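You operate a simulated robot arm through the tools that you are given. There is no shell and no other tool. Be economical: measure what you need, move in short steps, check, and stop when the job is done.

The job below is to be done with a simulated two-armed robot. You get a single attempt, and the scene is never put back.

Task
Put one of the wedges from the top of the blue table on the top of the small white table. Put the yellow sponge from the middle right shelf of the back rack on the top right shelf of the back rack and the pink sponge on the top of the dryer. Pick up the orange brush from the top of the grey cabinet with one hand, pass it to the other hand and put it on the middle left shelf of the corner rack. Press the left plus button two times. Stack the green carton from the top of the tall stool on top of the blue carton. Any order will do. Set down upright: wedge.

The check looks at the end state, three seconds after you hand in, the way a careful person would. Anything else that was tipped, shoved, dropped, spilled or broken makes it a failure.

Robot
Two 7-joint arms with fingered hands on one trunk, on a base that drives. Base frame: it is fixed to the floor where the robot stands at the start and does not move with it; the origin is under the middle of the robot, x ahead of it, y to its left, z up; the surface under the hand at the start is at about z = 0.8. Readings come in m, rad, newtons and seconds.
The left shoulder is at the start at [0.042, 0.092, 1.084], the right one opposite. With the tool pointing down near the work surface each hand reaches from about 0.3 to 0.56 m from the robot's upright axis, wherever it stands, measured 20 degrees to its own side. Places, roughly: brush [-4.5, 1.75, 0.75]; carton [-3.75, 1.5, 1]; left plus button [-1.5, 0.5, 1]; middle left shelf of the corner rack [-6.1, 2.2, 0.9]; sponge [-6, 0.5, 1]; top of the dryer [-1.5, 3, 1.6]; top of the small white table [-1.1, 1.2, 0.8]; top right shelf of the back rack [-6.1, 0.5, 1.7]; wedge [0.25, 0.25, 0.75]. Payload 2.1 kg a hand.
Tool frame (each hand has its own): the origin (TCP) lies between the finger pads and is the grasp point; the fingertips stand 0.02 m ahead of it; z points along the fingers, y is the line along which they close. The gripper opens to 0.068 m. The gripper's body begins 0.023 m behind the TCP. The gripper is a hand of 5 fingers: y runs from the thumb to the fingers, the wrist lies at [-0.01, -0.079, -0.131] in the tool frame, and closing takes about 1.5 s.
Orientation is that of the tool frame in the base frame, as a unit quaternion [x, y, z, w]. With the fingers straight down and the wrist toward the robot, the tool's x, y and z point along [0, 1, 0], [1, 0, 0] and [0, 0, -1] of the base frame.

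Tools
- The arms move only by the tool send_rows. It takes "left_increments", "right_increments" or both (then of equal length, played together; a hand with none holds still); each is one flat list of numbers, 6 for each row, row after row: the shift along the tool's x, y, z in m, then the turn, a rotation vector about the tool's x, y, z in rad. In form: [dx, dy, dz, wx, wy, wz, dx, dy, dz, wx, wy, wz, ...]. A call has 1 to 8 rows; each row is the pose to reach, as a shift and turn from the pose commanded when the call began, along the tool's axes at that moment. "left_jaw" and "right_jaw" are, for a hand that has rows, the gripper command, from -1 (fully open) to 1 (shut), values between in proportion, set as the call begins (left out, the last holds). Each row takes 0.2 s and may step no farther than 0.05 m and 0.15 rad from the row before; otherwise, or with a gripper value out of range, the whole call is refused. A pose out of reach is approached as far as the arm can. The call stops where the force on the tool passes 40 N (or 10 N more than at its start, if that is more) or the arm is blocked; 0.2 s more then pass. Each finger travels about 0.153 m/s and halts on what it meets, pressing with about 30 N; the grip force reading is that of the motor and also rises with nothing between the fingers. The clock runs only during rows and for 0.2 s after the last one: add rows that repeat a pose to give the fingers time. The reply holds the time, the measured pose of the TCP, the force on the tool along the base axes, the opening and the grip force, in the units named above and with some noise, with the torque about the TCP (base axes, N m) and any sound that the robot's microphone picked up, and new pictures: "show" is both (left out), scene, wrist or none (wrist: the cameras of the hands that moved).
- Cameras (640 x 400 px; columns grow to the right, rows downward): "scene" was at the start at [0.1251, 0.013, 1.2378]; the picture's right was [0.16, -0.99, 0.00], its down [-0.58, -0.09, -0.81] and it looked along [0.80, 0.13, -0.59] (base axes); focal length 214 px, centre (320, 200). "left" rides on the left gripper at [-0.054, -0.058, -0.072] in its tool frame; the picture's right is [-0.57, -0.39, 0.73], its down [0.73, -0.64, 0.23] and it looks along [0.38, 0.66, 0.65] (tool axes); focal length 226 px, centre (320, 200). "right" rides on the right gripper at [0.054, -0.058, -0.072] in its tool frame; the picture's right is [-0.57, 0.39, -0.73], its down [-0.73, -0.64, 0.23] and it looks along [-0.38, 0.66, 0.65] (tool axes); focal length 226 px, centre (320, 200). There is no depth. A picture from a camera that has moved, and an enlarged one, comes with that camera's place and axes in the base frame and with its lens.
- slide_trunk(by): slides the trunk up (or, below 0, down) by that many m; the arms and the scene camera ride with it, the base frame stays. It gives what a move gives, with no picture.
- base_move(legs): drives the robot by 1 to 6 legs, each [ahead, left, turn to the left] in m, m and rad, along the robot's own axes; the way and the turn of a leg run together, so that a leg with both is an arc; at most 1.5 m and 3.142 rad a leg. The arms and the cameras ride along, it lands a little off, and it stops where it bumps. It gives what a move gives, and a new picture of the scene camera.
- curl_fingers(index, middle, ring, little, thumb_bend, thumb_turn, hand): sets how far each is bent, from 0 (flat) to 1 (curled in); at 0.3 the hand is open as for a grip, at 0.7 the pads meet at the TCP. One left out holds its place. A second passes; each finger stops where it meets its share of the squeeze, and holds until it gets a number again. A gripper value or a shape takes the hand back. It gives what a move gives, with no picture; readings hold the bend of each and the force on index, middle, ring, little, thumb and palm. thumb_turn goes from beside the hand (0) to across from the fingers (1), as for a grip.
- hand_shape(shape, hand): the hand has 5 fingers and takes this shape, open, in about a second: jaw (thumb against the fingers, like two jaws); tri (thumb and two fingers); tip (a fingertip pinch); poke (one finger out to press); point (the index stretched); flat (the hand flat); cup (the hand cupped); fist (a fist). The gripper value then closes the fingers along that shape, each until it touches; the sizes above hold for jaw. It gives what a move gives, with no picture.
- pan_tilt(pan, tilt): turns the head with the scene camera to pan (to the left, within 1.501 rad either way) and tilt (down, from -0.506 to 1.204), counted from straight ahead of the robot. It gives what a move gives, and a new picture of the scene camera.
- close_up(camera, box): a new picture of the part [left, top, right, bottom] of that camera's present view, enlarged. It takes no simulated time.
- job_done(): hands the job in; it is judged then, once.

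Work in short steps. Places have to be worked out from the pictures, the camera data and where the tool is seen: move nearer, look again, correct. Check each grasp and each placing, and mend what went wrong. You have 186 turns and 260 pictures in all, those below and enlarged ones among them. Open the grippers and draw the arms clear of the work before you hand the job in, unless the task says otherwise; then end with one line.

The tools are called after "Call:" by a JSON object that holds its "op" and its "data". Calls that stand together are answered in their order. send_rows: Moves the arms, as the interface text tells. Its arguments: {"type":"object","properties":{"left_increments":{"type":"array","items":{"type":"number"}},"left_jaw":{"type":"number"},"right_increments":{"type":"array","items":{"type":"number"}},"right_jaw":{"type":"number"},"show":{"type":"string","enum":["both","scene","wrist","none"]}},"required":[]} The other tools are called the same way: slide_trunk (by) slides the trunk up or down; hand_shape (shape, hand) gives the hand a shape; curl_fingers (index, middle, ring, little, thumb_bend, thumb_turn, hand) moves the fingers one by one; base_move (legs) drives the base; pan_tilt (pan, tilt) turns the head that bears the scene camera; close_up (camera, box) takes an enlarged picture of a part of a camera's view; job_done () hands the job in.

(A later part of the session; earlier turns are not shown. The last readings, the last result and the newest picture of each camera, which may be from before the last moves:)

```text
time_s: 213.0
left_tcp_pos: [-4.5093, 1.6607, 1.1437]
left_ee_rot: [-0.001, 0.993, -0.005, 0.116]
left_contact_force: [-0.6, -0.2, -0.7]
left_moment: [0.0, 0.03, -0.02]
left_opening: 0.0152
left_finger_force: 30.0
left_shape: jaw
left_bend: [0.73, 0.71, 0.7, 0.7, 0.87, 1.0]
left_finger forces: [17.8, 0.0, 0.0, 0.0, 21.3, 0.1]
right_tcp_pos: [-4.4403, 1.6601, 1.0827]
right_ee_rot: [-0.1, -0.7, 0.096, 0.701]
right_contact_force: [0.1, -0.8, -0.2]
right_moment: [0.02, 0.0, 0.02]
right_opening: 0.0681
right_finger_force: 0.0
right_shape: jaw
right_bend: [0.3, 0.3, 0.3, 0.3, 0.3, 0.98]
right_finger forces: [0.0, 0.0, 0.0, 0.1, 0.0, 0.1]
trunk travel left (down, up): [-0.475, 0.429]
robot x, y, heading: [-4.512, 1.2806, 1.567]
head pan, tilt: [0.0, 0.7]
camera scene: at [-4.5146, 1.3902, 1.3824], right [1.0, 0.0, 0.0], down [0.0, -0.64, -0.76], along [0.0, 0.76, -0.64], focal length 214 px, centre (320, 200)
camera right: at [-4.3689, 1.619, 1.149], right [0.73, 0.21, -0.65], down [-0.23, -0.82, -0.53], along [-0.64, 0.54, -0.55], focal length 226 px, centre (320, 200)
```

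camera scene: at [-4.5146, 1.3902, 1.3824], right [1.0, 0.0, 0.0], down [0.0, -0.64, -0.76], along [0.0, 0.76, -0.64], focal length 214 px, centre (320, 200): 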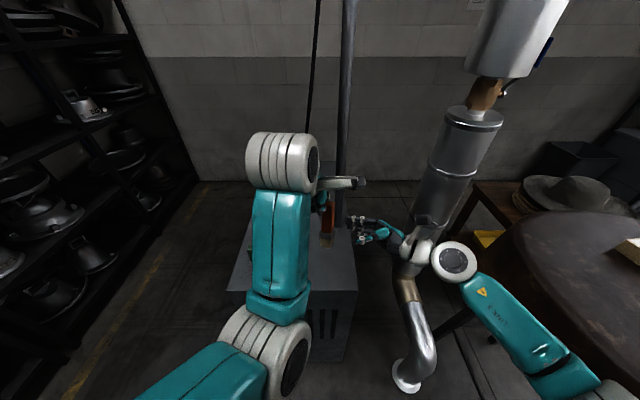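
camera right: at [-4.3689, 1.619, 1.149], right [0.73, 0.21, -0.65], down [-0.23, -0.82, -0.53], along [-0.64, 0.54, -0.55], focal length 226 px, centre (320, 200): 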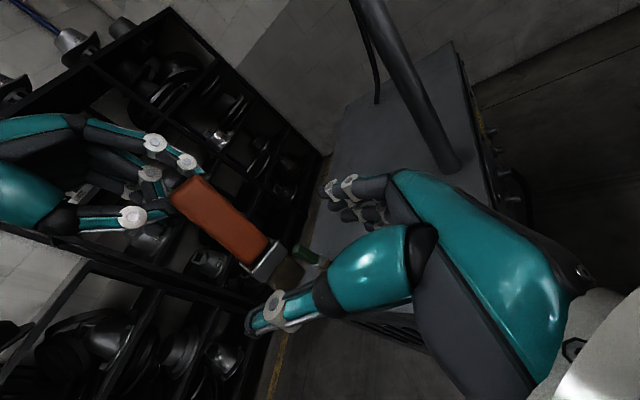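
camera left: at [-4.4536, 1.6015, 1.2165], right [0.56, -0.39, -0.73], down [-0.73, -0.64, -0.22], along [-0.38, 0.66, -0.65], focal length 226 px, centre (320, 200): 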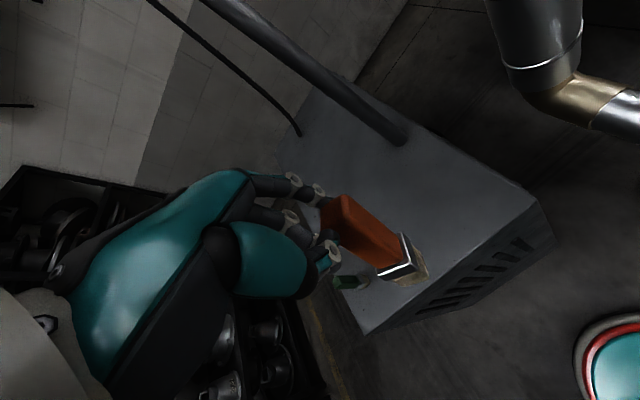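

Brush at x≈-4.497, within the right-hand opening. Advance the last 55 mm.

Call:
{"op": "send_rows", "data": {"right_increments": [0, 0.004, 0.02, 0, 0, 0, 0, 0.004, 0.04, 0, 0, 0, 0, 0.004, 0.055, 0, 0, 0, 0, 0.004, 0.055, 0, 0, 0], "show": "both"}}

Call:
{"op": "close_up", "data": {"camera": "scene", "box": [240, 150, 440, 290]}}

```text
time_s: 214.0
left_tcp_pos: [-4.5077, 1.6602, 1.1446]
left_ee_rot: [0.0, 0.993, -0.004, 0.116]
left_contact_force: [-0.5, 1.4, -1.0]
left_moment: [0.03, 0.01, 0.03]
left_opening: 0.0152
left_finger_force: 29.9
left_shape: jaw
left_bend: [0.73, 0.71, 0.7, 0.7, 0.87, 1.0]
left_finger forces: [17.7, 0.1, 0.0, 0.1, 21.2, 0.1]
right_tcp_pos: [-4.4954, 1.6642, 1.0804]
right_ee_rot: [-0.101, -0.699, 0.096, 0.701]
right_contact_force: [-1.4, -0.4, 0.4]
right_moment: [0.03, 0.0, -0.02]
right_opening: 0.0679
right_finger_force: 0.1
right_shape: jaw
right_bend: [0.3, 0.3, 0.3, 0.3, 0.3, 0.98]
right_finger forces: [0.1, 0.0, 0.1, 0.0, 0.1, 0.0]
trunk travel left (down, up): [-0.475, 0.429]
robot x, y, heading: [-4.5151, 1.2858, 1.566]
head pan, tilt: [0.0, 0.7]
camera scene: at [-4.5146, 1.3902, 1.3824], right [1.0, 0.0, 0.0], down [0.0, -0.64, -0.76], along [0.0, 0.76, -0.64], focal length 214 px, centre (320, 200)
camera right: at [-4.4239, 1.6234, 1.1481], right [0.73, 0.21, -0.65], down [-0.23, -0.82, -0.53], along [-0.64, 0.54, -0.55], focal length 226 px, centre (320, 200)
```

scene: 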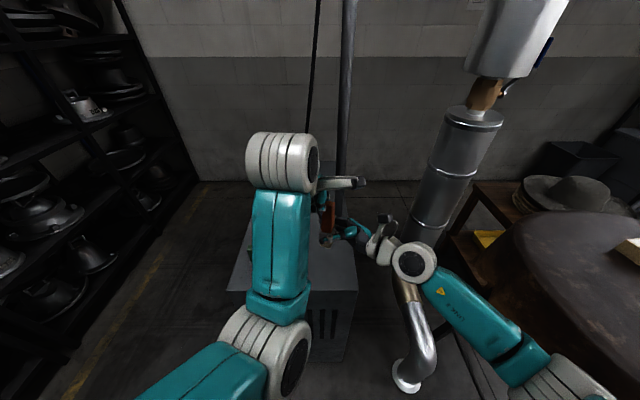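
right: 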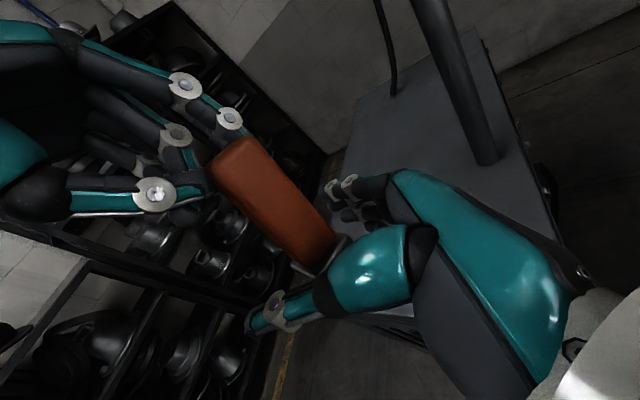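

```text
2.86 times, centred on (340, 220) of scene
camera zoom: at [-4.5146, 1.3902, 1.3824], right [1.0, 0.0, 0.0], down [0.0, -0.64, -0.76], along [0.0, 0.76, -0.64], focal length 613 px, centre (263, 143)
```

zoom: 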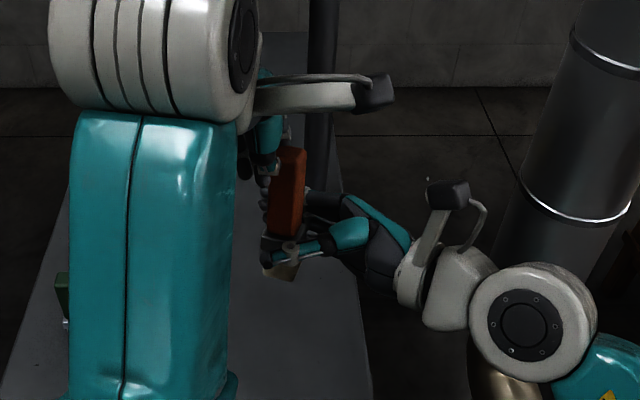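

Brush is between right thumb and fingers. Raise 8 mm and close the right hand.

Call:
{"op": "send_rows", "data": {"right_increments": [0.008, 0, 0, 0, 0, 0, 0.008, 0, 0, 0, 0, 0], "show": "none"}}

Call:
{"op": "send_rows", "data": {"right_increments": [0, 0, 0, 0, 0, 0, 0, 0, 0, 0, 0, 0, 0, 0, 0, 0, 0, 0, 0, 0, 0, 0, 0, 0, 0, 0, 0, 0, 0, 0, 0, 0, 0, 0, 0, 0, 0, 0, 0, 0, 0, 0, 0, 0, 0, 0, 0, 0], "right_jaw": 1, "show": "wrist"}}

```text
time_s: 214.6
left_tcp_pos: [-4.5099, 1.6596, 1.1434]
left_ee_rot: [-0.001, 0.993, -0.005, 0.117]
left_contact_force: [0.8, 0.4, -0.4]
left_moment: [-0.01, 0.0, -0.03]
left_opening: 0.0152
left_finger_force: 29.8
left_shape: jaw
left_bend: [0.73, 0.71, 0.7, 0.7, 0.87, 1.0]
left_finger forces: [17.6, 0.1, 0.0, 0.1, 21.2, 0.0]
right_tcp_pos: [-4.4958, 1.6653, 1.0873]
right_ee_rot: [-0.101, -0.7, 0.097, 0.7]
right_contact_force: [-0.2, 0.1, 0.5]
right_moment: [0.0, 0.03, 0.02]
right_opening: 0.0675
right_finger_force: 0.0
right_shape: jaw
right_bend: [0.3, 0.3, 0.3, 0.3, 0.3, 0.98]
right_finger forces: [0.0, 0.1, 0.1, 0.0, 0.1, 0.0]
trunk travel left (down, up): [-0.475, 0.429]
robot x, y, heading: [-4.5101, 1.2822, 1.562]
head pan, tilt: [0.0, 0.7]
```

```text
time_s: 216.4
left_tcp_pos: [-4.5076, 1.6605, 1.1443]
left_ee_rot: [0.0, 0.993, -0.004, 0.117]
left_contact_force: [2.4, 2.9, -3.9]
left_moment: [0.04, -0.05, -0.01]
left_opening: 0.0147
left_finger_force: 29.9
left_shape: jaw
left_bend: [0.73, 0.71, 0.7, 0.7, 0.87, 1.0]
left_finger forces: [19.3, 0.1, 0.1, 0.1, 18.9, 0.0]
right_tcp_pos: [-4.4949, 1.6669, 1.0869]
right_ee_rot: [-0.101, -0.7, 0.097, 0.7]
right_contact_force: [-1.4, -2.7, 4.5]
right_moment: [0.07, -0.04, 0.02]
right_opening: 0.0135
right_finger_force: 29.9
right_shape: jaw
right_bend: [0.74, 0.74, 0.72, 0.51, 0.8, 1.0]
right_finger forces: [14.3, 3.0, 2.8, 1.6, 27.1, 0.0]
trunk travel left (down, up): [-0.475, 0.429]
robot x, y, heading: [-4.5135, 1.2866, 1.563]
head pan, tilt: [0.0, 0.7]
camera right: at [-4.4236, 1.6253, 1.1557], right [0.73, 0.21, -0.65], down [-0.23, -0.82, -0.53], along [-0.64, 0.54, -0.55], focal length 226 px, centre (320, 200)
```

right: 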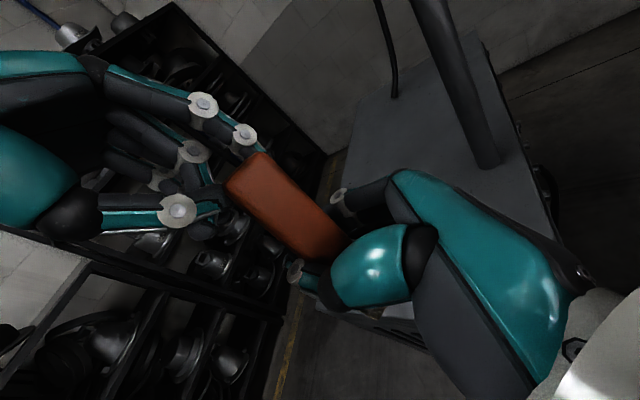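

Right hand holds it with four fingers and the thumb. Open the left hand and lift it away.

Call:
{"op": "send_rows", "data": {"left_increments": [0, 0, 0, 0, 0, 0, 0, 0, 0, 0, 0, 0, 0, 0, 0, 0, 0, 0, 0, 0, 0, 0, 0, 0, 0, 0, 0, 0, 0, 0, 0, 0, -0.02, 0, 0, 0, 0, 0, -0.06, 0, 0, 0, 0, 0, -0.1, 0, 0, 0], "left_jaw": -1, "show": "none"}}

Call:
{"op": "send_rows", "data": {"left_increments": [0.04, 0, 0, 0, 0, 0, 0.08, 0, 0, 0, 0, 0, 0.12, 0, 0, 0, 0, 0, 0.16, 0, 0, 0, 0.12, 0, 0.18, 0, 0, 0, 0.24, 0], "show": "both"}}

Call:
{"op": "close_up", "data": {"camera": "right", "box": [160, 100, 440, 360]}}

```text
time_s: 218.2
left_tcp_pos: [-4.5218, 1.699, 1.2304]
left_ee_rot: [0.0, 0.993, -0.004, 0.117]
left_contact_force: [-0.5, 0.7, 0.9]
left_moment: [-0.01, 0.01, 0.02]
left_opening: 0.0677
left_finger_force: 0.1
left_shape: jaw
left_bend: [0.3, 0.3, 0.3, 0.3, 0.3, 0.98]
left_finger forces: [0.0, 0.1, 0.0, 0.0, 0.0, 0.1]
left hand out of reach, approached as far as the arm can: row 6, 7, 8
right_tcp_pos: [-4.4957, 1.6666, 1.0877]
right_ee_rot: [-0.101, -0.7, 0.097, 0.7]
right_contact_force: [0.5, 0.5, 0.0]
right_moment: [0.02, -0.01, -0.01]
right_opening: 0.0133
right_finger_force: 29.6
right_shape: jaw
right_bend: [0.74, 0.74, 0.72, 0.54, 0.81, 1.0]
right_finger forces: [17.5, 2.5, 2.8, 2.1, 25.8, 0.0]
trunk travel left (down, up): [-0.475, 0.429]
robot x, y, heading: [-4.5153, 1.2837, 1.566]
head pan, tilt: [0.0, 0.7]
```

```text
time_s: 219.4
left_tcp_pos: [-4.6974, 1.6981, 1.1873]
left_ee_rot: [-0.001, 1.0, -0.004, -0.003]
left_contact_force: [-0.3, 0.0, 0.8]
left_moment: [0.01, 0.0, 0.0]
left_opening: 0.0678
left_finger_force: 0.0
left_shape: jaw
left_bend: [0.3, 0.3, 0.3, 0.3, 0.3, 0.98]
left_finger forces: [0.0, 0.1, 0.0, 0.0, 0.0, 0.0]
left hand out of reach, approached as far as the arm can: row 1, 2
right_tcp_pos: [-4.4954, 1.6659, 1.0882]
right_ee_rot: [-0.1, -0.7, 0.097, 0.7]
right_contact_force: [0.1, 0.9, -0.2]
right_moment: [0.01, 0.0, -0.01]
right_opening: 0.0128
right_finger_force: 29.7
right_shape: jaw
right_bend: [0.74, 0.74, 0.72, 0.54, 0.81, 1.0]
right_finger forces: [17.5, 2.4, 2.7, 2.1, 25.7, 0.0]
trunk travel left (down, up): [-0.475, 0.429]
robot x, y, heading: [-4.5142, 1.2814, 1.564]
head pan, tilt: [0.0, 0.7]
camera scene: at [-4.5147, 1.3902, 1.3824], right [1.0, 0.0, 0.0], down [0.0, -0.64, -0.76], along [0.0, 0.76, -0.64], focal length 214 px, centre (320, 200)
camera left: at [-4.6435, 1.6412, 1.2595], right [0.56, -0.39, -0.73], down [-0.74, -0.64, -0.22], along [-0.38, 0.66, -0.65], focal length 226 px, centre (320, 200)
```

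scene: 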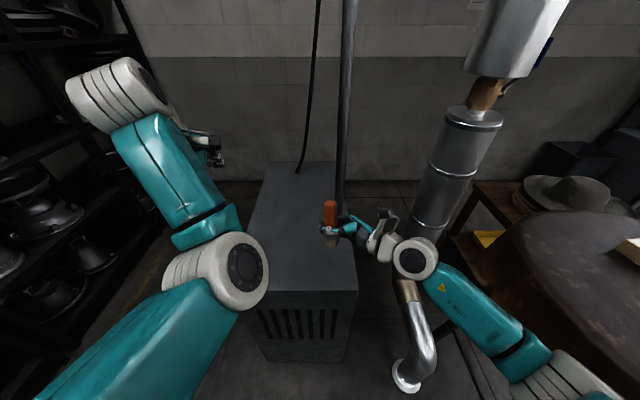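
left: 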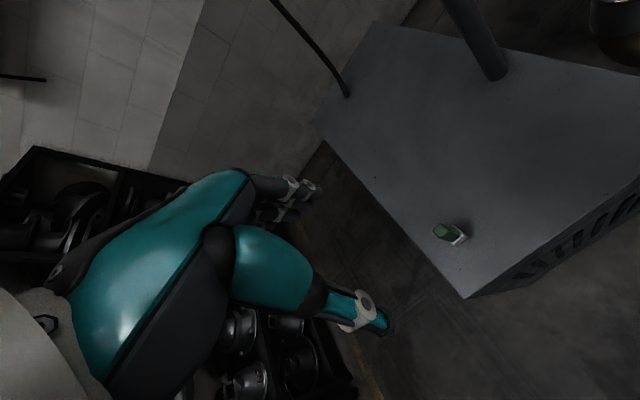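

```text
1.54 times, centred on (300, 230) of right
camera zoom: at [-4.4237, 1.6253, 1.1557], right [0.73, 0.21, -0.65], down [-0.23, -0.82, -0.53], along [-0.64, 0.54, -0.55], focal length 348 px, centre (351, 154)
```

zoom: 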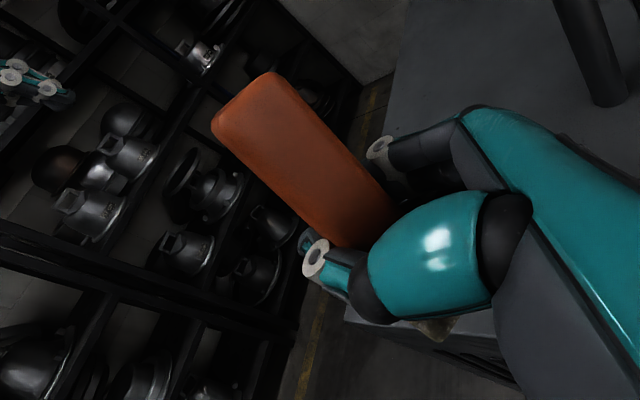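

Passed successfully; green brush untouched. Straighten the right hand tilt, then drive: strafe west, turn to face the racks, strafe north in front of the corner rack.

Call:
{"op": "send_rows", "data": {"right_increments": [0, 0, 0, 0, 0, -0.14, 0, 0, 0, 0, 0, -0.28], "show": "none"}}

Call:
{"op": "base_move", "data": {"legs": [[0, 0.62, 0], [0, 0, 1.57], [0, -1.0, 0]]}}

Call:
{"op": "pan_tilt", "data": {"pan": -0.1, "tilt": 0.6}}

```text
time_s: 220.0
left_tcp_pos: [-4.6977, 1.6989, 1.1876]
left_ee_rot: [0.0, 1.0, -0.005, -0.003]
left_contact_force: [-0.4, -0.2, 0.6]
left_moment: [0.0, 0.01, 0.02]
left_opening: 0.0679
left_finger_force: 0.2
left_shape: jaw
left_bend: [0.3, 0.3, 0.3, 0.3, 0.3, 0.98]
left_finger forces: [0.0, 0.0, 0.0, 0.1, 0.1, 0.1]
right_tcp_pos: [-4.4952, 1.6667, 1.0873]
right_ee_rot: [-0.001, -0.706, -0.002, 0.708]
right_contact_force: [0.4, 0.7, -0.7]
right_moment: [-0.01, 0.03, 0.0]
right_opening: 0.0128
right_finger_force: 29.9
right_shape: jaw
right_bend: [0.74, 0.74, 0.72, 0.54, 0.81, 1.0]
right_finger forces: [17.6, 2.5, 2.7, 2.0, 25.8, 0.0]
trunk travel left (down, up): [-0.475, 0.429]
robot x, y, heading: [-4.5141, 1.2823, 1.563]
head pan, tilt: [0.0, 0.7]
```

```text
time_s: 232.1
left_tcp_pos: [-5.5507, 2.1093, 1.1878]
left_ee_rot: [0.708, -0.706, 0.006, -0.001]
left_contact_force: [-0.2, 0.5, -0.4]
left_moment: [-0.05, 0.03, 0.03]
left_opening: 0.0676
left_finger_force: 0.0
left_shape: jaw
left_bend: [0.3, 0.3, 0.3, 0.3, 0.3, 0.98]
left_finger forces: [0.1, 0.1, 0.0, 0.0, 0.0, 0.1]
right_tcp_pos: [-5.5185, 2.3115, 1.0868]
right_ee_rot: [-0.5, 0.5, -0.5, -0.5]
right_contact_force: [-0.8, -0.6, -0.1]
right_moment: [0.0, 0.02, -0.01]
right_opening: 0.013
right_finger_force: 29.6
right_shape: jaw
right_bend: [0.74, 0.74, 0.72, 0.54, 0.81, 1.0]
right_finger forces: [17.8, 2.5, 2.7, 2.2, 25.7, 0.0]
trunk travel left (down, up): [-0.475, 0.429]
robot x, y, heading: [-5.1394, 2.2914, 3.139]
head pan, tilt: [0.0, 0.7]
camera scene: at [-5.2442, 2.2941, 1.3824], right [0.0, 1.0, 0.0], down [0.64, 0.0, -0.76], along [-0.76, 0.0, -0.64], focal length 214 px, centre (320, 200)
```

scene: 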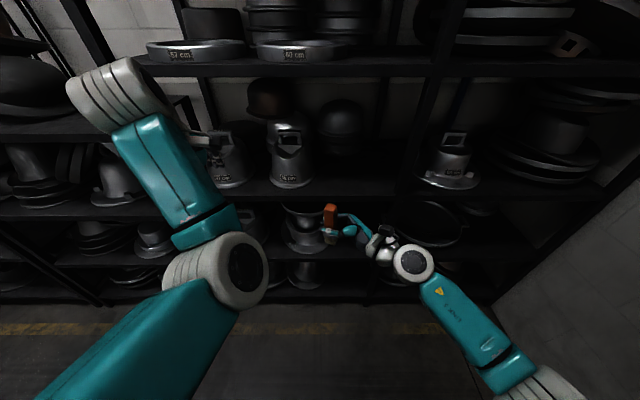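

```text
time_s: 232.8
left_tcp_pos: [-5.5512, 2.1091, 1.1883]
left_ee_rot: [0.708, -0.706, 0.005, 0.0]
left_contact_force: [0.5, 0.4, -0.6]
left_moment: [-0.05, -0.01, 0.0]
left_opening: 0.0676
left_finger_force: 0.1
left_shape: jaw
left_bend: [0.3, 0.3, 0.3, 0.3, 0.3, 0.98]
left_finger forces: [0.1, 0.1, 0.0, 0.1, 0.1, 0.1]
right_tcp_pos: [-5.5187, 2.3112, 1.0885]
right_ee_rot: [0.5, -0.5, 0.499, 0.501]
right_contact_force: [0.4, 0.0, -0.3]
right_moment: [-0.04, 0.01, -0.01]
right_opening: 0.013
right_finger_force: 30.0
right_shape: jaw
right_bend: [0.74, 0.74, 0.72, 0.54, 0.81, 1.0]
right_finger forces: [17.7, 2.5, 2.6, 2.0, 25.7, 0.0]
trunk travel left (down, up): [-0.475, 0.429]
robot x, y, heading: [-5.1374, 2.2937, 3.14]
head pan, tilt: [-0.099, 0.6]
camera scene: at [-5.2471, 2.3027, 1.3909], right [0.1, 0.99, 0.0], down [0.56, -0.06, -0.82], along [-0.82, 0.08, -0.57], focal length 214 px, centre (320, 200)
```

scene: 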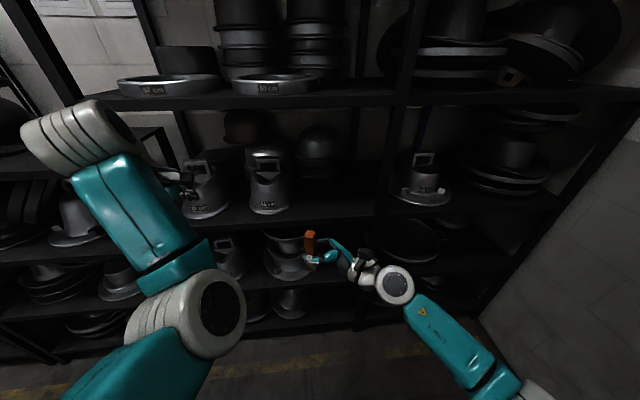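

Free spot is around [-5.92, 2.43] right of the bells. I'll turn the right hand to point forward (brush stays vertical) and lower a bit while still outside the rack.

Call:
{"op": "send_rows", "data": {"right_increments": [-0.005, 0.005, -0.013, -0.143, 0, 0, -0.01, 0.01, -0.026, -0.286, 0, 0, -0.015, 0.015, -0.039, -0.429, 0, 0, -0.02, 0.02, -0.052, -0.572, 0, 0, -0.025, 0.025, -0.066, -0.715, 0, 0, -0.03, 0.03, -0.079, -0.858, 0, 0, -0.035, 0.035, -0.092, -1.001, 0, 0, -0.04, 0.04, -0.105, -1.144, 0, 0], "show": "none"}}

Call:
{"op": "send_rows", "data": {"right_increments": [-0.01, 0, 0, -0.143, 0, 0, -0.02, 0, 0, -0.286, 0, 0, -0.03, 0, 0, -0.427, 0, 0, -0.03, 0, 0, -0.427, 0, 0], "show": "both"}}

```text
time_s: 234.5
left_tcp_pos: [-5.5497, 2.1101, 1.1877]
left_ee_rot: [0.707, -0.707, 0.005, 0.0]
left_contact_force: [-0.4, -0.8, 0.2]
left_moment: [0.01, 0.02, 0.0]
left_opening: 0.0678
left_finger_force: 0.0
left_shape: jaw
left_bend: [0.3, 0.3, 0.3, 0.3, 0.3, 0.98]
left_finger forces: [0.1, 0.0, 0.0, 0.0, 0.0, 0.1]
right_tcp_pos: [-5.5532, 2.458, 1.0427]
right_ee_rot: [-0.252, 0.704, -0.096, -0.658]
right_contact_force: [-1.1, 0.6, -0.2]
right_moment: [0.01, 0.0, 0.01]
right_opening: 0.0129
right_finger_force: 30.3
right_shape: jaw
right_bend: [0.74, 0.74, 0.72, 0.71, 0.83, 1.0]
right_finger forces: [14.4, 1.4, 2.5, 1.6, 23.8, 0.0]
right hand out of reach, approached as far as the arm can: row 8
trunk travel left (down, up): [-0.475, 0.429]
robot x, y, heading: [-5.1382, 2.2931, 3.142]
head pan, tilt: [-0.099, 0.6]
stopped in row 8 (right hand): the arm was blocked; the commanded pose is now the measured one
```

```text
time_s: 235.1
left_tcp_pos: [-5.5504, 2.109, 1.1875]
left_ee_rot: [0.708, -0.706, 0.005, 0.0]
left_contact_force: [0.6, 0.0, 0.1]
left_moment: [-0.01, 0.01, 0.0]
left_opening: 0.0678
left_finger_force: 0.0
left_shape: jaw
left_bend: [0.3, 0.3, 0.3, 0.3, 0.3, 0.98]
left_finger forces: [0.0, 0.1, 0.0, 0.0, 0.1, 0.1]
right_tcp_pos: [-5.5504, 2.51, 1.0309]
right_ee_rot: [-0.24, 0.715, 0.057, -0.654]
right_contact_force: [-0.8, 0.4, 0.4]
right_moment: [0.02, 0.02, 0.01]
right_opening: 0.0128
right_finger_force: 30.3
right_shape: jaw
right_bend: [0.74, 0.74, 0.72, 0.71, 0.83, 1.0]
right_finger forces: [12.9, 1.4, 2.4, 1.5, 23.8, 0.0]
trunk travel left (down, up): [-0.475, 0.429]
robot x, y, heading: [-5.1358, 2.2896, 3.141]
head pan, tilt: [-0.099, 0.6]
stopped in row 2 (right hand): the arm was blocked; the commanded pose is now the measured one
camera scene: at [-5.247, 2.3026, 1.391], right [0.1, 0.99, 0.0], down [0.56, -0.06, -0.82], along [-0.82, 0.08, -0.57], focal length 214 px, centre (320, 200)
camera right: at [-5.4664, 2.454, 1.0669], right [0.61, 0.75, -0.26], down [-0.03, -0.31, -0.95], along [-0.79, 0.59, -0.17], focal length 226 px, centre (320, 200)
```

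scene: 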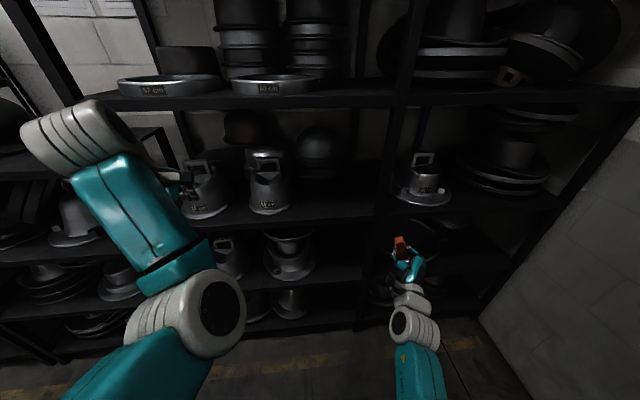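
right: 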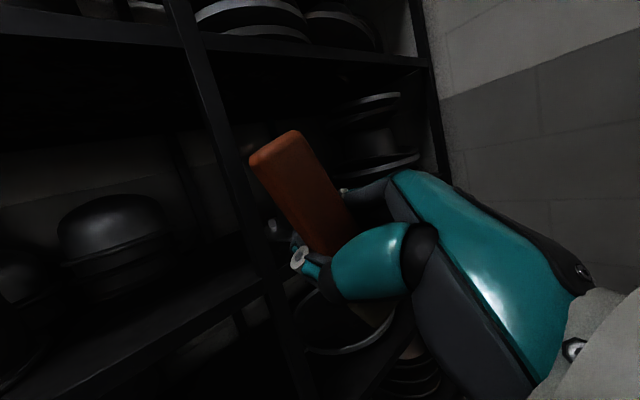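

The wrist hit a joint limit and the brush rolled ~24°. I compute a correction to a pose pointing 50° between left and forward with the brush vertical again, and bring the hand to y≈2.43.

Call:
{"op": "send_rows", "data": {"right_increments": [0.0086, -0.0116, 0.0092, 0.085, 0.0456, 0.0742, 0.0172, -0.0232, 0.0184, 0.17, 0.0912, 0.1484, 0.0258, -0.0348, 0.0276, 0.2556, 0.1368, 0.2226, 0.0344, -0.0464, 0.0368, 0.3408, 0.1824, 0.2968, 0.043, -0.058, 0.046, 0.426, 0.228, 0.371, 0.043, -0.058, 0.046, 0.426, 0.228, 0.371], "show": "both"}}

```text
time_s: 236.5
left_tcp_pos: [-5.5508, 2.1104, 1.1885]
left_ee_rot: [0.707, -0.707, 0.005, -0.001]
left_contact_force: [-0.2, 0.1, -0.4]
left_moment: [0.01, 0.04, 0.0]
left_opening: 0.0678
left_finger_force: 0.0
left_shape: jaw
left_bend: [0.3, 0.3, 0.3, 0.3, 0.3, 0.98]
left_finger forces: [0.1, 0.0, 0.0, 0.1, 0.1, 0.0]
right_tcp_pos: [-5.5793, 2.4298, 1.042]
right_ee_rot: [0.242, -0.664, 0.244, 0.664]
right_contact_force: [0.2, 0.1, 0.1]
right_moment: [0.02, 0.02, 0.0]
right_opening: 0.012
right_finger_force: 30.2
right_shape: jaw
right_bend: [0.74, 0.74, 0.71, 0.71, 0.86, 1.0]
right_finger forces: [9.5, 0.2, 2.5, 1.7, 23.2, 0.0]
trunk travel left (down, up): [-0.475, 0.429]
robot x, y, heading: [-5.1345, 2.2951, 3.143]
head pan, tilt: [-0.099, 0.6]
camera scene: at [-5.2471, 2.3027, 1.391], right [0.1, 0.99, 0.0], down [0.56, -0.06, -0.82], along [-0.82, 0.08, -0.57], focal length 214 px, centre (320, 200)
camera right: at [-5.4874, 2.433, 1.0953], right [0.31, 0.76, -0.57], down [0.24, -0.64, -0.73], along [-0.92, 0.09, -0.38], focal length 226 px, centre (320, 200)
```

scene: 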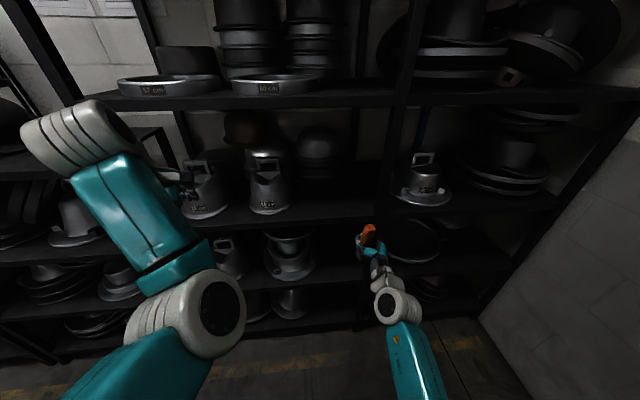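
right: 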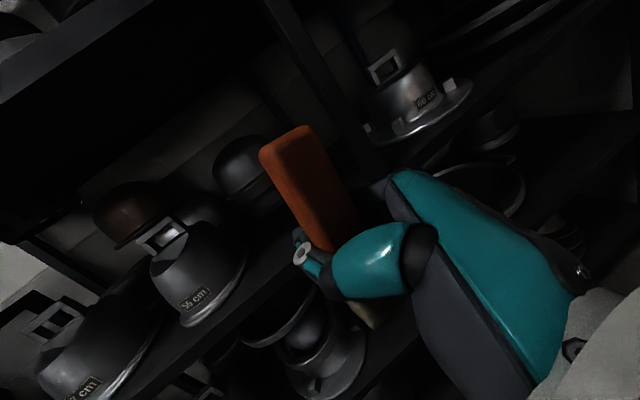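

Brush may have tilted in the grip. Zoom to measure.

Call:
{"op": "close_up", "data": {"camera": "scene", "box": [330, 205, 420, 275]}}

Call:
{"op": "close_up", "data": {"camera": "right", "box": [220, 100, 440, 350]}}

```text
5.71 times, centred on (375, 240) of scene
camera zoom: at [-5.2471, 2.3027, 1.391], right [0.1, 0.99, 0.0], down [0.56, -0.06, -0.82], along [-0.82, 0.08, -0.57], focal length 1226 px, centre (6, -29)
```

zoom: 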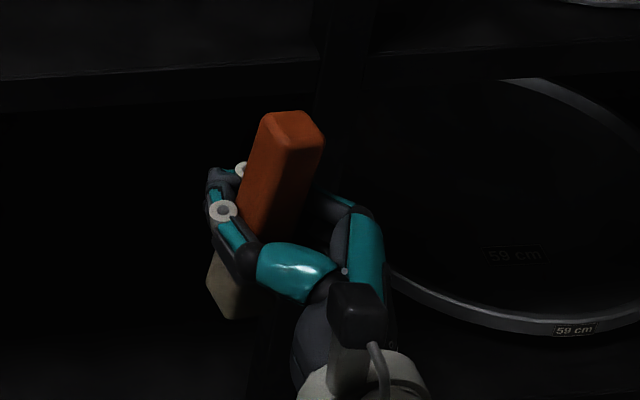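

```text
1.60 times, centred on (330, 225) of right
camera zoom: at [-5.4874, 2.433, 1.0953], right [0.31, 0.76, -0.57], down [0.24, -0.64, -0.73], along [-0.92, 0.09, -0.38], focal length 362 px, centre (304, 160)
```

zoom: 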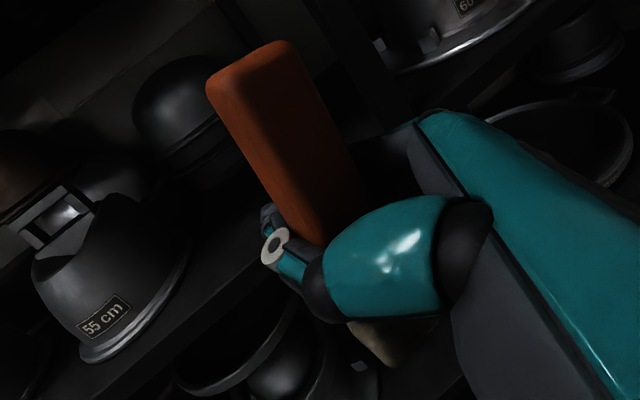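

Brush bottom ≈0.049 below TCP, tilted ~11° (top toward +y). Correct with a small roll and lower to approach height (bottom ≈ 0.955).

Call:
{"op": "send_rows", "data": {"right_increments": [-0.017, 0, 0, 0, -0.064, -0.077, -0.035, 0, 0, 0, -0.129, -0.153, -0.035, 0, 0, 0, -0.129, -0.153], "show": "none"}}

Call:
{"op": "close_up", "data": {"camera": "scene", "box": [320, 200, 420, 280]}}

```text
time_s: 237.3
left_tcp_pos: [-5.5497, 2.1115, 1.1875]
left_ee_rot: [0.708, -0.706, 0.006, 0.0]
left_contact_force: [-0.2, 0.3, -0.8]
left_moment: [0.0, 0.01, -0.02]
left_opening: 0.0676
left_finger_force: 0.1
left_shape: jaw
left_bend: [0.3, 0.3, 0.3, 0.3, 0.3, 0.98]
left_finger forces: [0.1, 0.0, 0.1, 0.0, 0.1, 0.1]
right_tcp_pos: [-5.58, 2.4308, 1.0047]
right_ee_rot: [-0.308, 0.685, -0.175, -0.636]
right_contact_force: [0.1, -0.2, 0.7]
right_moment: [0.01, -0.02, -0.01]
right_opening: 0.012
right_finger_force: 30.0
right_shape: jaw
right_bend: [0.74, 0.74, 0.71, 0.71, 0.86, 1.0]
right_finger forces: [9.5, 0.1, 2.5, 1.8, 23.2, 0.1]
trunk travel left (down, up): [-0.475, 0.429]
robot x, y, heading: [-5.1409, 2.297, 3.142]
head pan, tilt: [-0.099, 0.6]
```

```text
5.00 times, centred on (370, 240) of scene
camera zoom: at [-5.2471, 2.3027, 1.391], right [0.1, 0.99, 0.0], down [0.56, -0.06, -0.82], along [-0.82, 0.08, -0.57], focal length 1072 px, centre (70, 0)
```

zoom: 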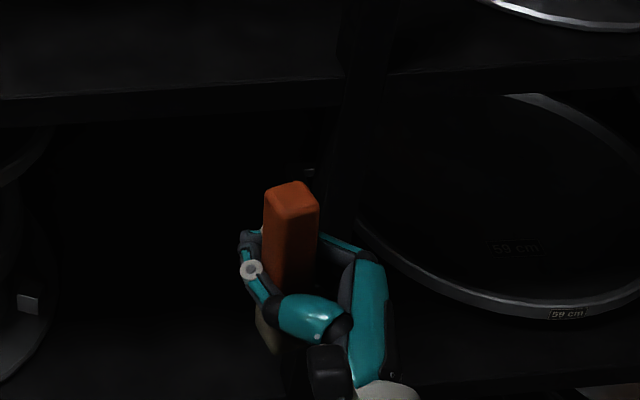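

Nearly vertical now. Retract the left hand so it won't reach the rack, then drive forward in two stages.

Call:
{"op": "send_rows", "data": {"left_increments": [0.03, -0.03, 0, 0, 0, 0, 0.06, -0.06, 0, 0, 0, 0, 0.09, -0.09, 0, 0, 0, 0, 0.12, -0.12, 0, 0, 0, 0, 0.14, -0.15, 0, 0, 0, 0], "show": "none"}}

Call:
{"op": "base_move", "data": {"legs": [[0.2, 0, 0]]}}

```text
time_s: 238.5
left_tcp_pos: [-5.3994, 1.97, 1.1903]
left_ee_rot: [0.708, -0.706, 0.005, 0.0]
left_contact_force: [0.5, -0.2, 0.0]
left_moment: [-0.02, 0.01, 0.0]
left_opening: 0.0677
left_finger_force: 0.1
left_shape: jaw
left_bend: [0.3, 0.3, 0.3, 0.3, 0.3, 0.98]
left_finger forces: [0.0, 0.0, 0.1, 0.0, 0.0, 0.0]
right_tcp_pos: [-5.5788, 2.4307, 1.0059]
right_ee_rot: [-0.306, 0.684, -0.177, -0.638]
right_contact_force: [0.0, 0.8, 0.8]
right_moment: [0.0, 0.03, 0.01]
right_opening: 0.0122
right_finger_force: 29.8
right_shape: jaw
right_bend: [0.73, 0.74, 0.71, 0.71, 0.86, 1.0]
right_finger forces: [9.4, 0.2, 2.6, 1.6, 23.2, 0.0]
trunk travel left (down, up): [-0.475, 0.429]
robot x, y, heading: [-5.135, 2.2952, 3.138]
head pan, tilt: [-0.099, 0.6]
```

```text
time_s: 240.1
left_tcp_pos: [-5.599, 1.9689, 1.1886]
left_ee_rot: [0.708, -0.706, 0.006, -0.001]
left_contact_force: [-0.1, 0.6, 0.2]
left_moment: [0.0, 0.04, 0.0]
left_opening: 0.0677
left_finger_force: 0.0
left_shape: jaw
left_bend: [0.3, 0.3, 0.3, 0.3, 0.3, 0.98]
left_finger forces: [0.1, 0.0, 0.0, 0.0, 0.0, 0.0]
right_tcp_pos: [-5.7816, 2.4292, 1.0056]
right_ee_rot: [-0.307, 0.685, -0.177, -0.636]
right_contact_force: [0.9, 0.5, -0.4]
right_moment: [-0.02, 0.03, -0.01]
right_opening: 0.0125
right_finger_force: 29.9
right_shape: jaw
right_bend: [0.73, 0.74, 0.71, 0.71, 0.86, 1.0]
right_finger forces: [9.4, 0.2, 2.5, 1.8, 23.2, 0.1]
trunk travel left (down, up): [-0.475, 0.429]
robot x, y, heading: [-5.3362, 2.2963, -3.14]
head pan, tilt: [-0.099, 0.6]
camera scene: at [-5.4482, 2.3025, 1.3909], right [0.1, 1.0, 0.0], down [0.56, -0.06, -0.82], along [-0.82, 0.08, -0.57], focal length 214 px, centre (320, 200)
```

scene: 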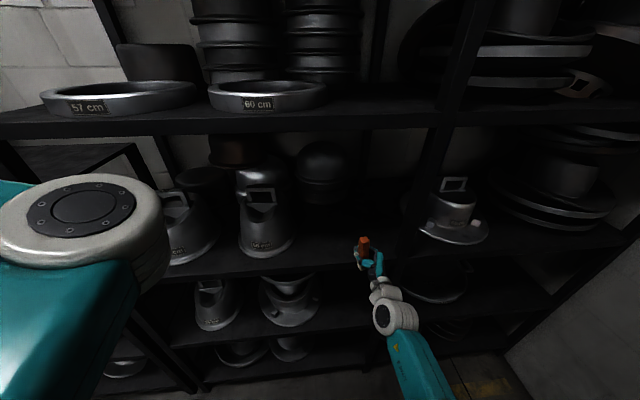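

Shelf front edge is at x≈-5.84, z≈0.915. Advance 0.14 m so the brush is over the shelf.

Call:
{"op": "base_move", "data": {"legs": [[0.14, 0, 0]]}}

Call:
{"op": "close_up", "data": {"camera": "scene", "box": [280, 160, 460, 290]}}

Call:
{"op": "close_up", "data": {"camera": "right", "box": [0, 0, 640, 400]}}

```text
time_s: 241.4
left_tcp_pos: [-5.7414, 1.9703, 1.1899]
left_ee_rot: [0.708, -0.706, 0.006, -0.001]
left_contact_force: [0.2, -0.2, -0.5]
left_moment: [0.02, 0.0, -0.03]
left_opening: 0.0678
left_finger_force: 0.1
left_shape: jaw
left_bend: [0.3, 0.3, 0.3, 0.3, 0.3, 0.98]
left_finger forces: [0.1, 0.1, 0.0, 0.0, 0.0, 0.1]
right_tcp_pos: [-5.9215, 2.4297, 1.0054]
right_ee_rot: [-0.308, 0.685, -0.176, -0.636]
right_contact_force: [-0.5, -0.4, 0.4]
right_moment: [-0.01, 0.0, -0.05]
right_opening: 0.0121
right_finger_force: 29.9
right_shape: jaw
right_bend: [0.73, 0.74, 0.71, 0.71, 0.86, 1.0]
right_finger forces: [9.3, 0.2, 2.5, 1.7, 23.2, 0.1]
trunk travel left (down, up): [-0.475, 0.429]
robot x, y, heading: [-5.4756, 2.2957, -3.139]
head pan, tilt: [-0.099, 0.6]
camera scene: at [-5.5901, 2.3025, 1.3909], right [0.1, 1.0, 0.0], down [0.56, -0.06, -0.82], along [-0.82, 0.08, -0.57], focal length 214 px, centre (320, 200)
```

scene: 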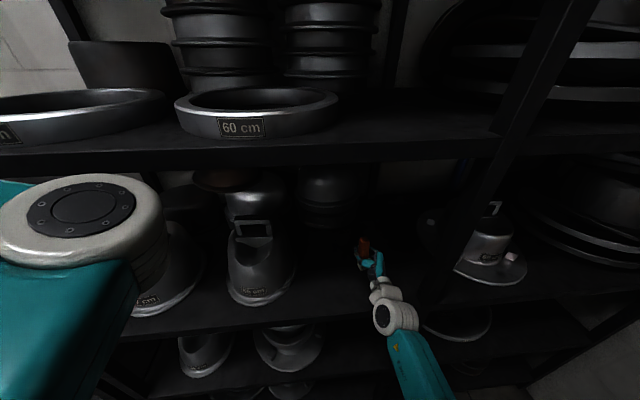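

```text
3.08 times, centred on (370, 225) of scene
camera zoom: at [-5.5901, 2.3025, 1.3909], right [0.1, 1.0, 0.0], down [0.56, -0.06, -0.82], along [-0.82, 0.08, -0.57], focal length 660 px, centre (166, 123)
```

zoom: 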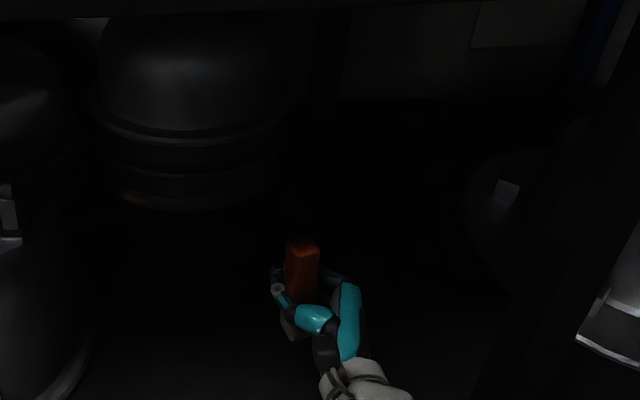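

```text
1.00 times, centred on (320, 200) of right (not enlarged: the box is as wide or as high as the picture)
camera zoom: at [-5.8299, 2.4218, 1.0585], right [0.31, 0.86, -0.4], down [0.24, -0.48, -0.84], along [-0.92, 0.16, -0.35], focal length 226 px, centre (320, 200)
```

zoom: 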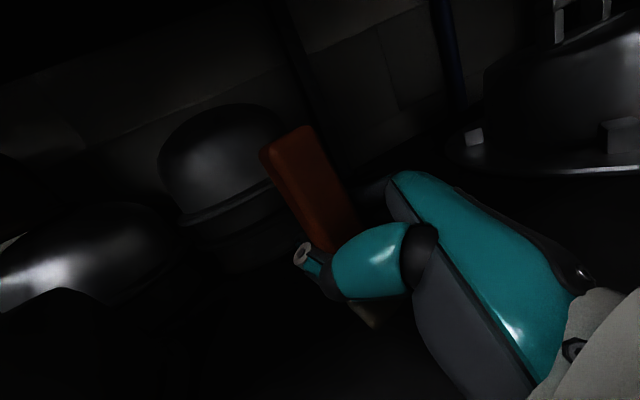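

Lower the brush gently: 30 mm, then small steps until contact.

Call:
{"op": "send_rows", "data": {"right_increments": [-0.0147, -0.0023, 0.0019, 0, 0, 0, -0.0274, -0.0042, 0.0036, 0, 0, 0, -0.0323, -0.005, 0.0042, 0, 0, 0, -0.0353, -0.0054, 0.0046, 0, 0, 0], "show": "none"}}

```text
time_s: 242.4
left_tcp_pos: [-5.7403, 1.9701, 1.1893]
left_ee_rot: [0.709, -0.705, 0.006, 0.0]
left_contact_force: [0.0, 1.0, -0.2]
left_moment: [0.03, 0.03, 0.02]
left_opening: 0.0676
left_finger_force: 0.2
left_shape: jaw
left_bend: [0.3, 0.3, 0.3, 0.3, 0.3, 0.98]
left_finger forces: [0.0, 0.0, 0.0, 0.0, 0.1, 0.0]
right_tcp_pos: [-5.9218, 2.4303, 0.9684]
right_ee_rot: [-0.307, 0.685, -0.177, -0.636]
right_contact_force: [-0.2, -0.4, 0.6]
right_moment: [-0.03, 0.01, 0.0]
right_opening: 0.0121
right_finger_force: 29.8
right_shape: jaw
right_bend: [0.73, 0.74, 0.71, 0.71, 0.86, 1.0]
right_finger forces: [9.3, 0.1, 2.5, 1.6, 23.1, 0.1]
trunk travel left (down, up): [-0.475, 0.429]
robot x, y, heading: [-5.4767, 2.2946, -3.141]
head pan, tilt: [-0.099, 0.6]
```

Call:
{"op": "send_rows", "data": {"right_increments": [-0.003, -0.0005, 0.0004, 0, 0, 0, -0.006, -0.0009, 0.0008, 0, 0, 0, -0.009, -0.0014, 0.0012, 0, 0, 0], "show": "none"}}

Call:
{"op": "close_up", "data": {"camera": "right", "box": [220, 100, 480, 380]}}

```text
time_s: 243.2
left_tcp_pos: [-5.7414, 1.97, 1.1896]
left_ee_rot: [0.709, -0.706, 0.006, 0.0]
left_contact_force: [-0.4, 0.9, -0.1]
left_moment: [0.04, -0.01, 0.03]
left_opening: 0.0678
left_finger_force: 0.1
left_shape: jaw
left_bend: [0.3, 0.3, 0.3, 0.3, 0.3, 0.98]
left_finger forces: [0.0, 0.0, 0.0, 0.0, 0.0, 0.0]
right_tcp_pos: [-5.9224, 2.4309, 0.9606]
right_ee_rot: [-0.308, 0.685, -0.176, -0.636]
right_contact_force: [-1.0, -0.2, -0.8]
right_moment: [0.02, 0.0, -0.03]
right_opening: 0.0122
right_finger_force: 29.9
right_shape: jaw
right_bend: [0.73, 0.74, 0.71, 0.71, 0.86, 1.0]
right_finger forces: [9.2, 0.1, 2.6, 1.8, 23.1, 0.0]
trunk travel left (down, up): [-0.475, 0.429]
robot x, y, heading: [-5.4813, 2.2949, -3.142]
head pan, tilt: [-0.099, 0.6]
```

```text
1.43 times, centred on (350, 240) of right
camera zoom: at [-5.8295, 2.4221, 1.0136], right [0.31, 0.86, -0.41], down [0.24, -0.48, -0.84], along [-0.92, 0.16, -0.35], focal length 323 px, centre (277, 143)
```

zoom: 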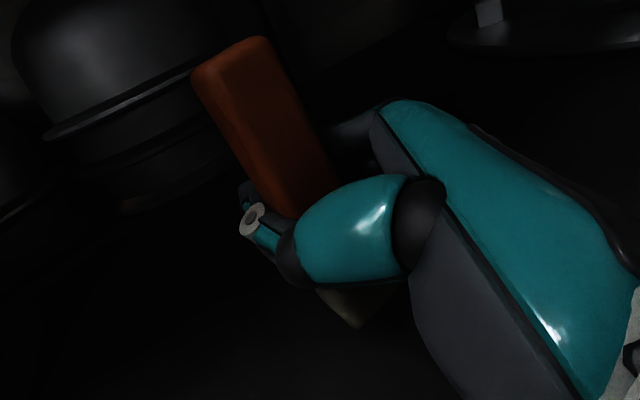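

No contact yet. Continue in 3 mm steps.

Call:
{"op": "send_rows", "data": {"right_increments": [-0.003, -0.0005, 0.0004, 0, 0, 0, -0.006, -0.0009, 0.0008, 0, 0, 0, -0.009, -0.0014, 0.0012, 0, 0, 0], "show": "none"}}

```text
time_s: 244.0
left_tcp_pos: [-5.7412, 1.9695, 1.1896]
left_ee_rot: [0.708, -0.706, 0.006, -0.001]
left_contact_force: [0.0, -0.2, -0.4]
left_moment: [0.02, 0.01, 0.01]
left_opening: 0.0677
left_finger_force: 0.0
left_shape: jaw
left_bend: [0.3, 0.3, 0.3, 0.3, 0.3, 0.98]
left_finger forces: [0.0, 0.1, 0.1, 0.0, 0.0, 0.0]
right_tcp_pos: [-5.9226, 2.4304, 0.9512]
right_ee_rot: [-0.307, 0.685, -0.177, -0.636]
right_contact_force: [-0.6, 0.4, -0.3]
right_moment: [-0.03, 0.01, 0.02]
right_opening: 0.0121
right_finger_force: 30.1
right_shape: jaw
right_bend: [0.73, 0.74, 0.71, 0.71, 0.86, 1.0]
right_finger forces: [9.0, 0.2, 2.5, 1.7, 23.2, 0.0]
trunk travel left (down, up): [-0.475, 0.429]
robot x, y, heading: [-5.4779, 2.2924, -3.142]
head pan, tilt: [-0.099, 0.6]
```

Call:
{"op": "send_rows", "data": {"right_increments": [-0.003, -0.0005, 0.0004, 0, 0, 0, -0.006, -0.0009, 0.0008, 0, 0, 0, -0.009, -0.0014, 0.0012, 0, 0, 0, -0.012, -0.0018, 0.0016, 0, 0, 0], "show": "wrist"}}

```text
time_s: 245.0
left_tcp_pos: [-5.7404, 1.9693, 1.1902]
left_ee_rot: [0.709, -0.706, 0.005, 0.0]
left_contact_force: [1.0, -0.3, 0.7]
left_moment: [-0.01, -0.03, 0.01]
left_opening: 0.0676
left_finger_force: 0.2
left_shape: jaw
left_bend: [0.3, 0.3, 0.3, 0.3, 0.3, 0.98]
left_finger forces: [0.0, 0.0, 0.1, 0.0, 0.0, 0.1]
right_tcp_pos: [-5.9216, 2.4312, 0.9401]
right_ee_rot: [-0.307, 0.683, -0.176, -0.638]
right_contact_force: [-0.6, 2.6, 9.3]
right_moment: [0.06, 0.02, 0.02]
right_opening: 0.0105
right_finger_force: 29.9
right_shape: jaw
right_bend: [0.73, 0.74, 0.71, 0.71, 0.86, 1.0]
right_finger forces: [8.0, 0.5, 2.6, 1.7, 4.0, 0.0]
trunk travel left (down, up): [-0.475, 0.429]
robot x, y, heading: [-5.4777, 2.2953, 3.136]
head pan, tilt: [-0.099, 0.6]
camera right: at [-5.8294, 2.4224, 0.9928], right [0.3, 0.86, -0.41], down [0.23, -0.48, -0.84], along [-0.92, 0.16, -0.35], focal length 226 px, centre (320, 200)
```

right: 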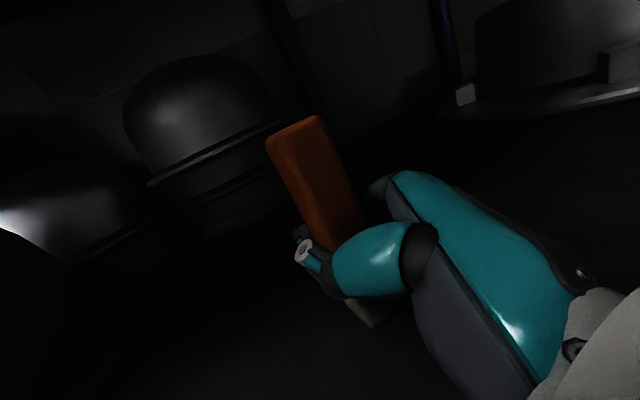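

Contact (9 N) at z=0.940. Open the right hand.

Call:
{"op": "send_rows", "data": {"right_increments": [0, 0, 0, 0, 0, 0, 0, 0, 0, 0, 0, 0, 0, 0, 0, 0, 0, 0, 0, 0, 0, 0, 0, 0, 0, 0, 0, 0, 0, 0], "right_jaw": -1, "show": "wrist"}}

```text
time_s: 246.2
left_tcp_pos: [-5.7422, 1.9708, 1.1905]
left_ee_rot: [0.708, -0.706, 0.005, -0.001]
left_contact_force: [-0.6, -0.3, 0.5]
left_moment: [0.02, 0.01, -0.01]
left_opening: 0.0675
left_finger_force: 0.0
left_shape: jaw
left_bend: [0.3, 0.3, 0.3, 0.3, 0.3, 0.98]
left_finger forces: [0.0, 0.1, 0.1, 0.0, 0.0, 0.1]
right_tcp_pos: [-5.9221, 2.4311, 0.9391]
right_ee_rot: [-0.307, 0.685, -0.176, -0.637]
right_contact_force: [-1.1, 0.1, -0.2]
right_moment: [0.04, 0.0, -0.01]
right_opening: 0.0676
right_finger_force: 0.1
right_shape: jaw
right_bend: [0.3, 0.3, 0.3, 0.3, 0.3, 0.98]
right_finger forces: [0.1, 0.1, 0.1, 0.1, 0.1, 0.0]
trunk travel left (down, up): [-0.475, 0.429]
robot x, y, heading: [-5.4806, 2.2978, -3.141]
head pan, tilt: [-0.099, 0.6]
camera right: at [-5.8296, 2.4219, 0.9919], right [0.31, 0.86, -0.41], down [0.24, -0.48, -0.84], along [-0.92, 0.16, -0.35], focal length 226 px, centre (320, 200)
```

right: 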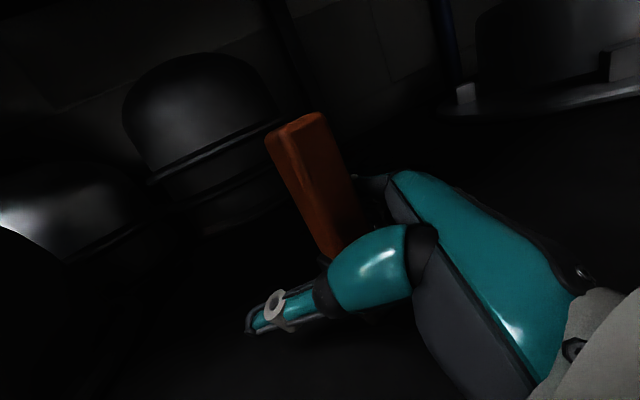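

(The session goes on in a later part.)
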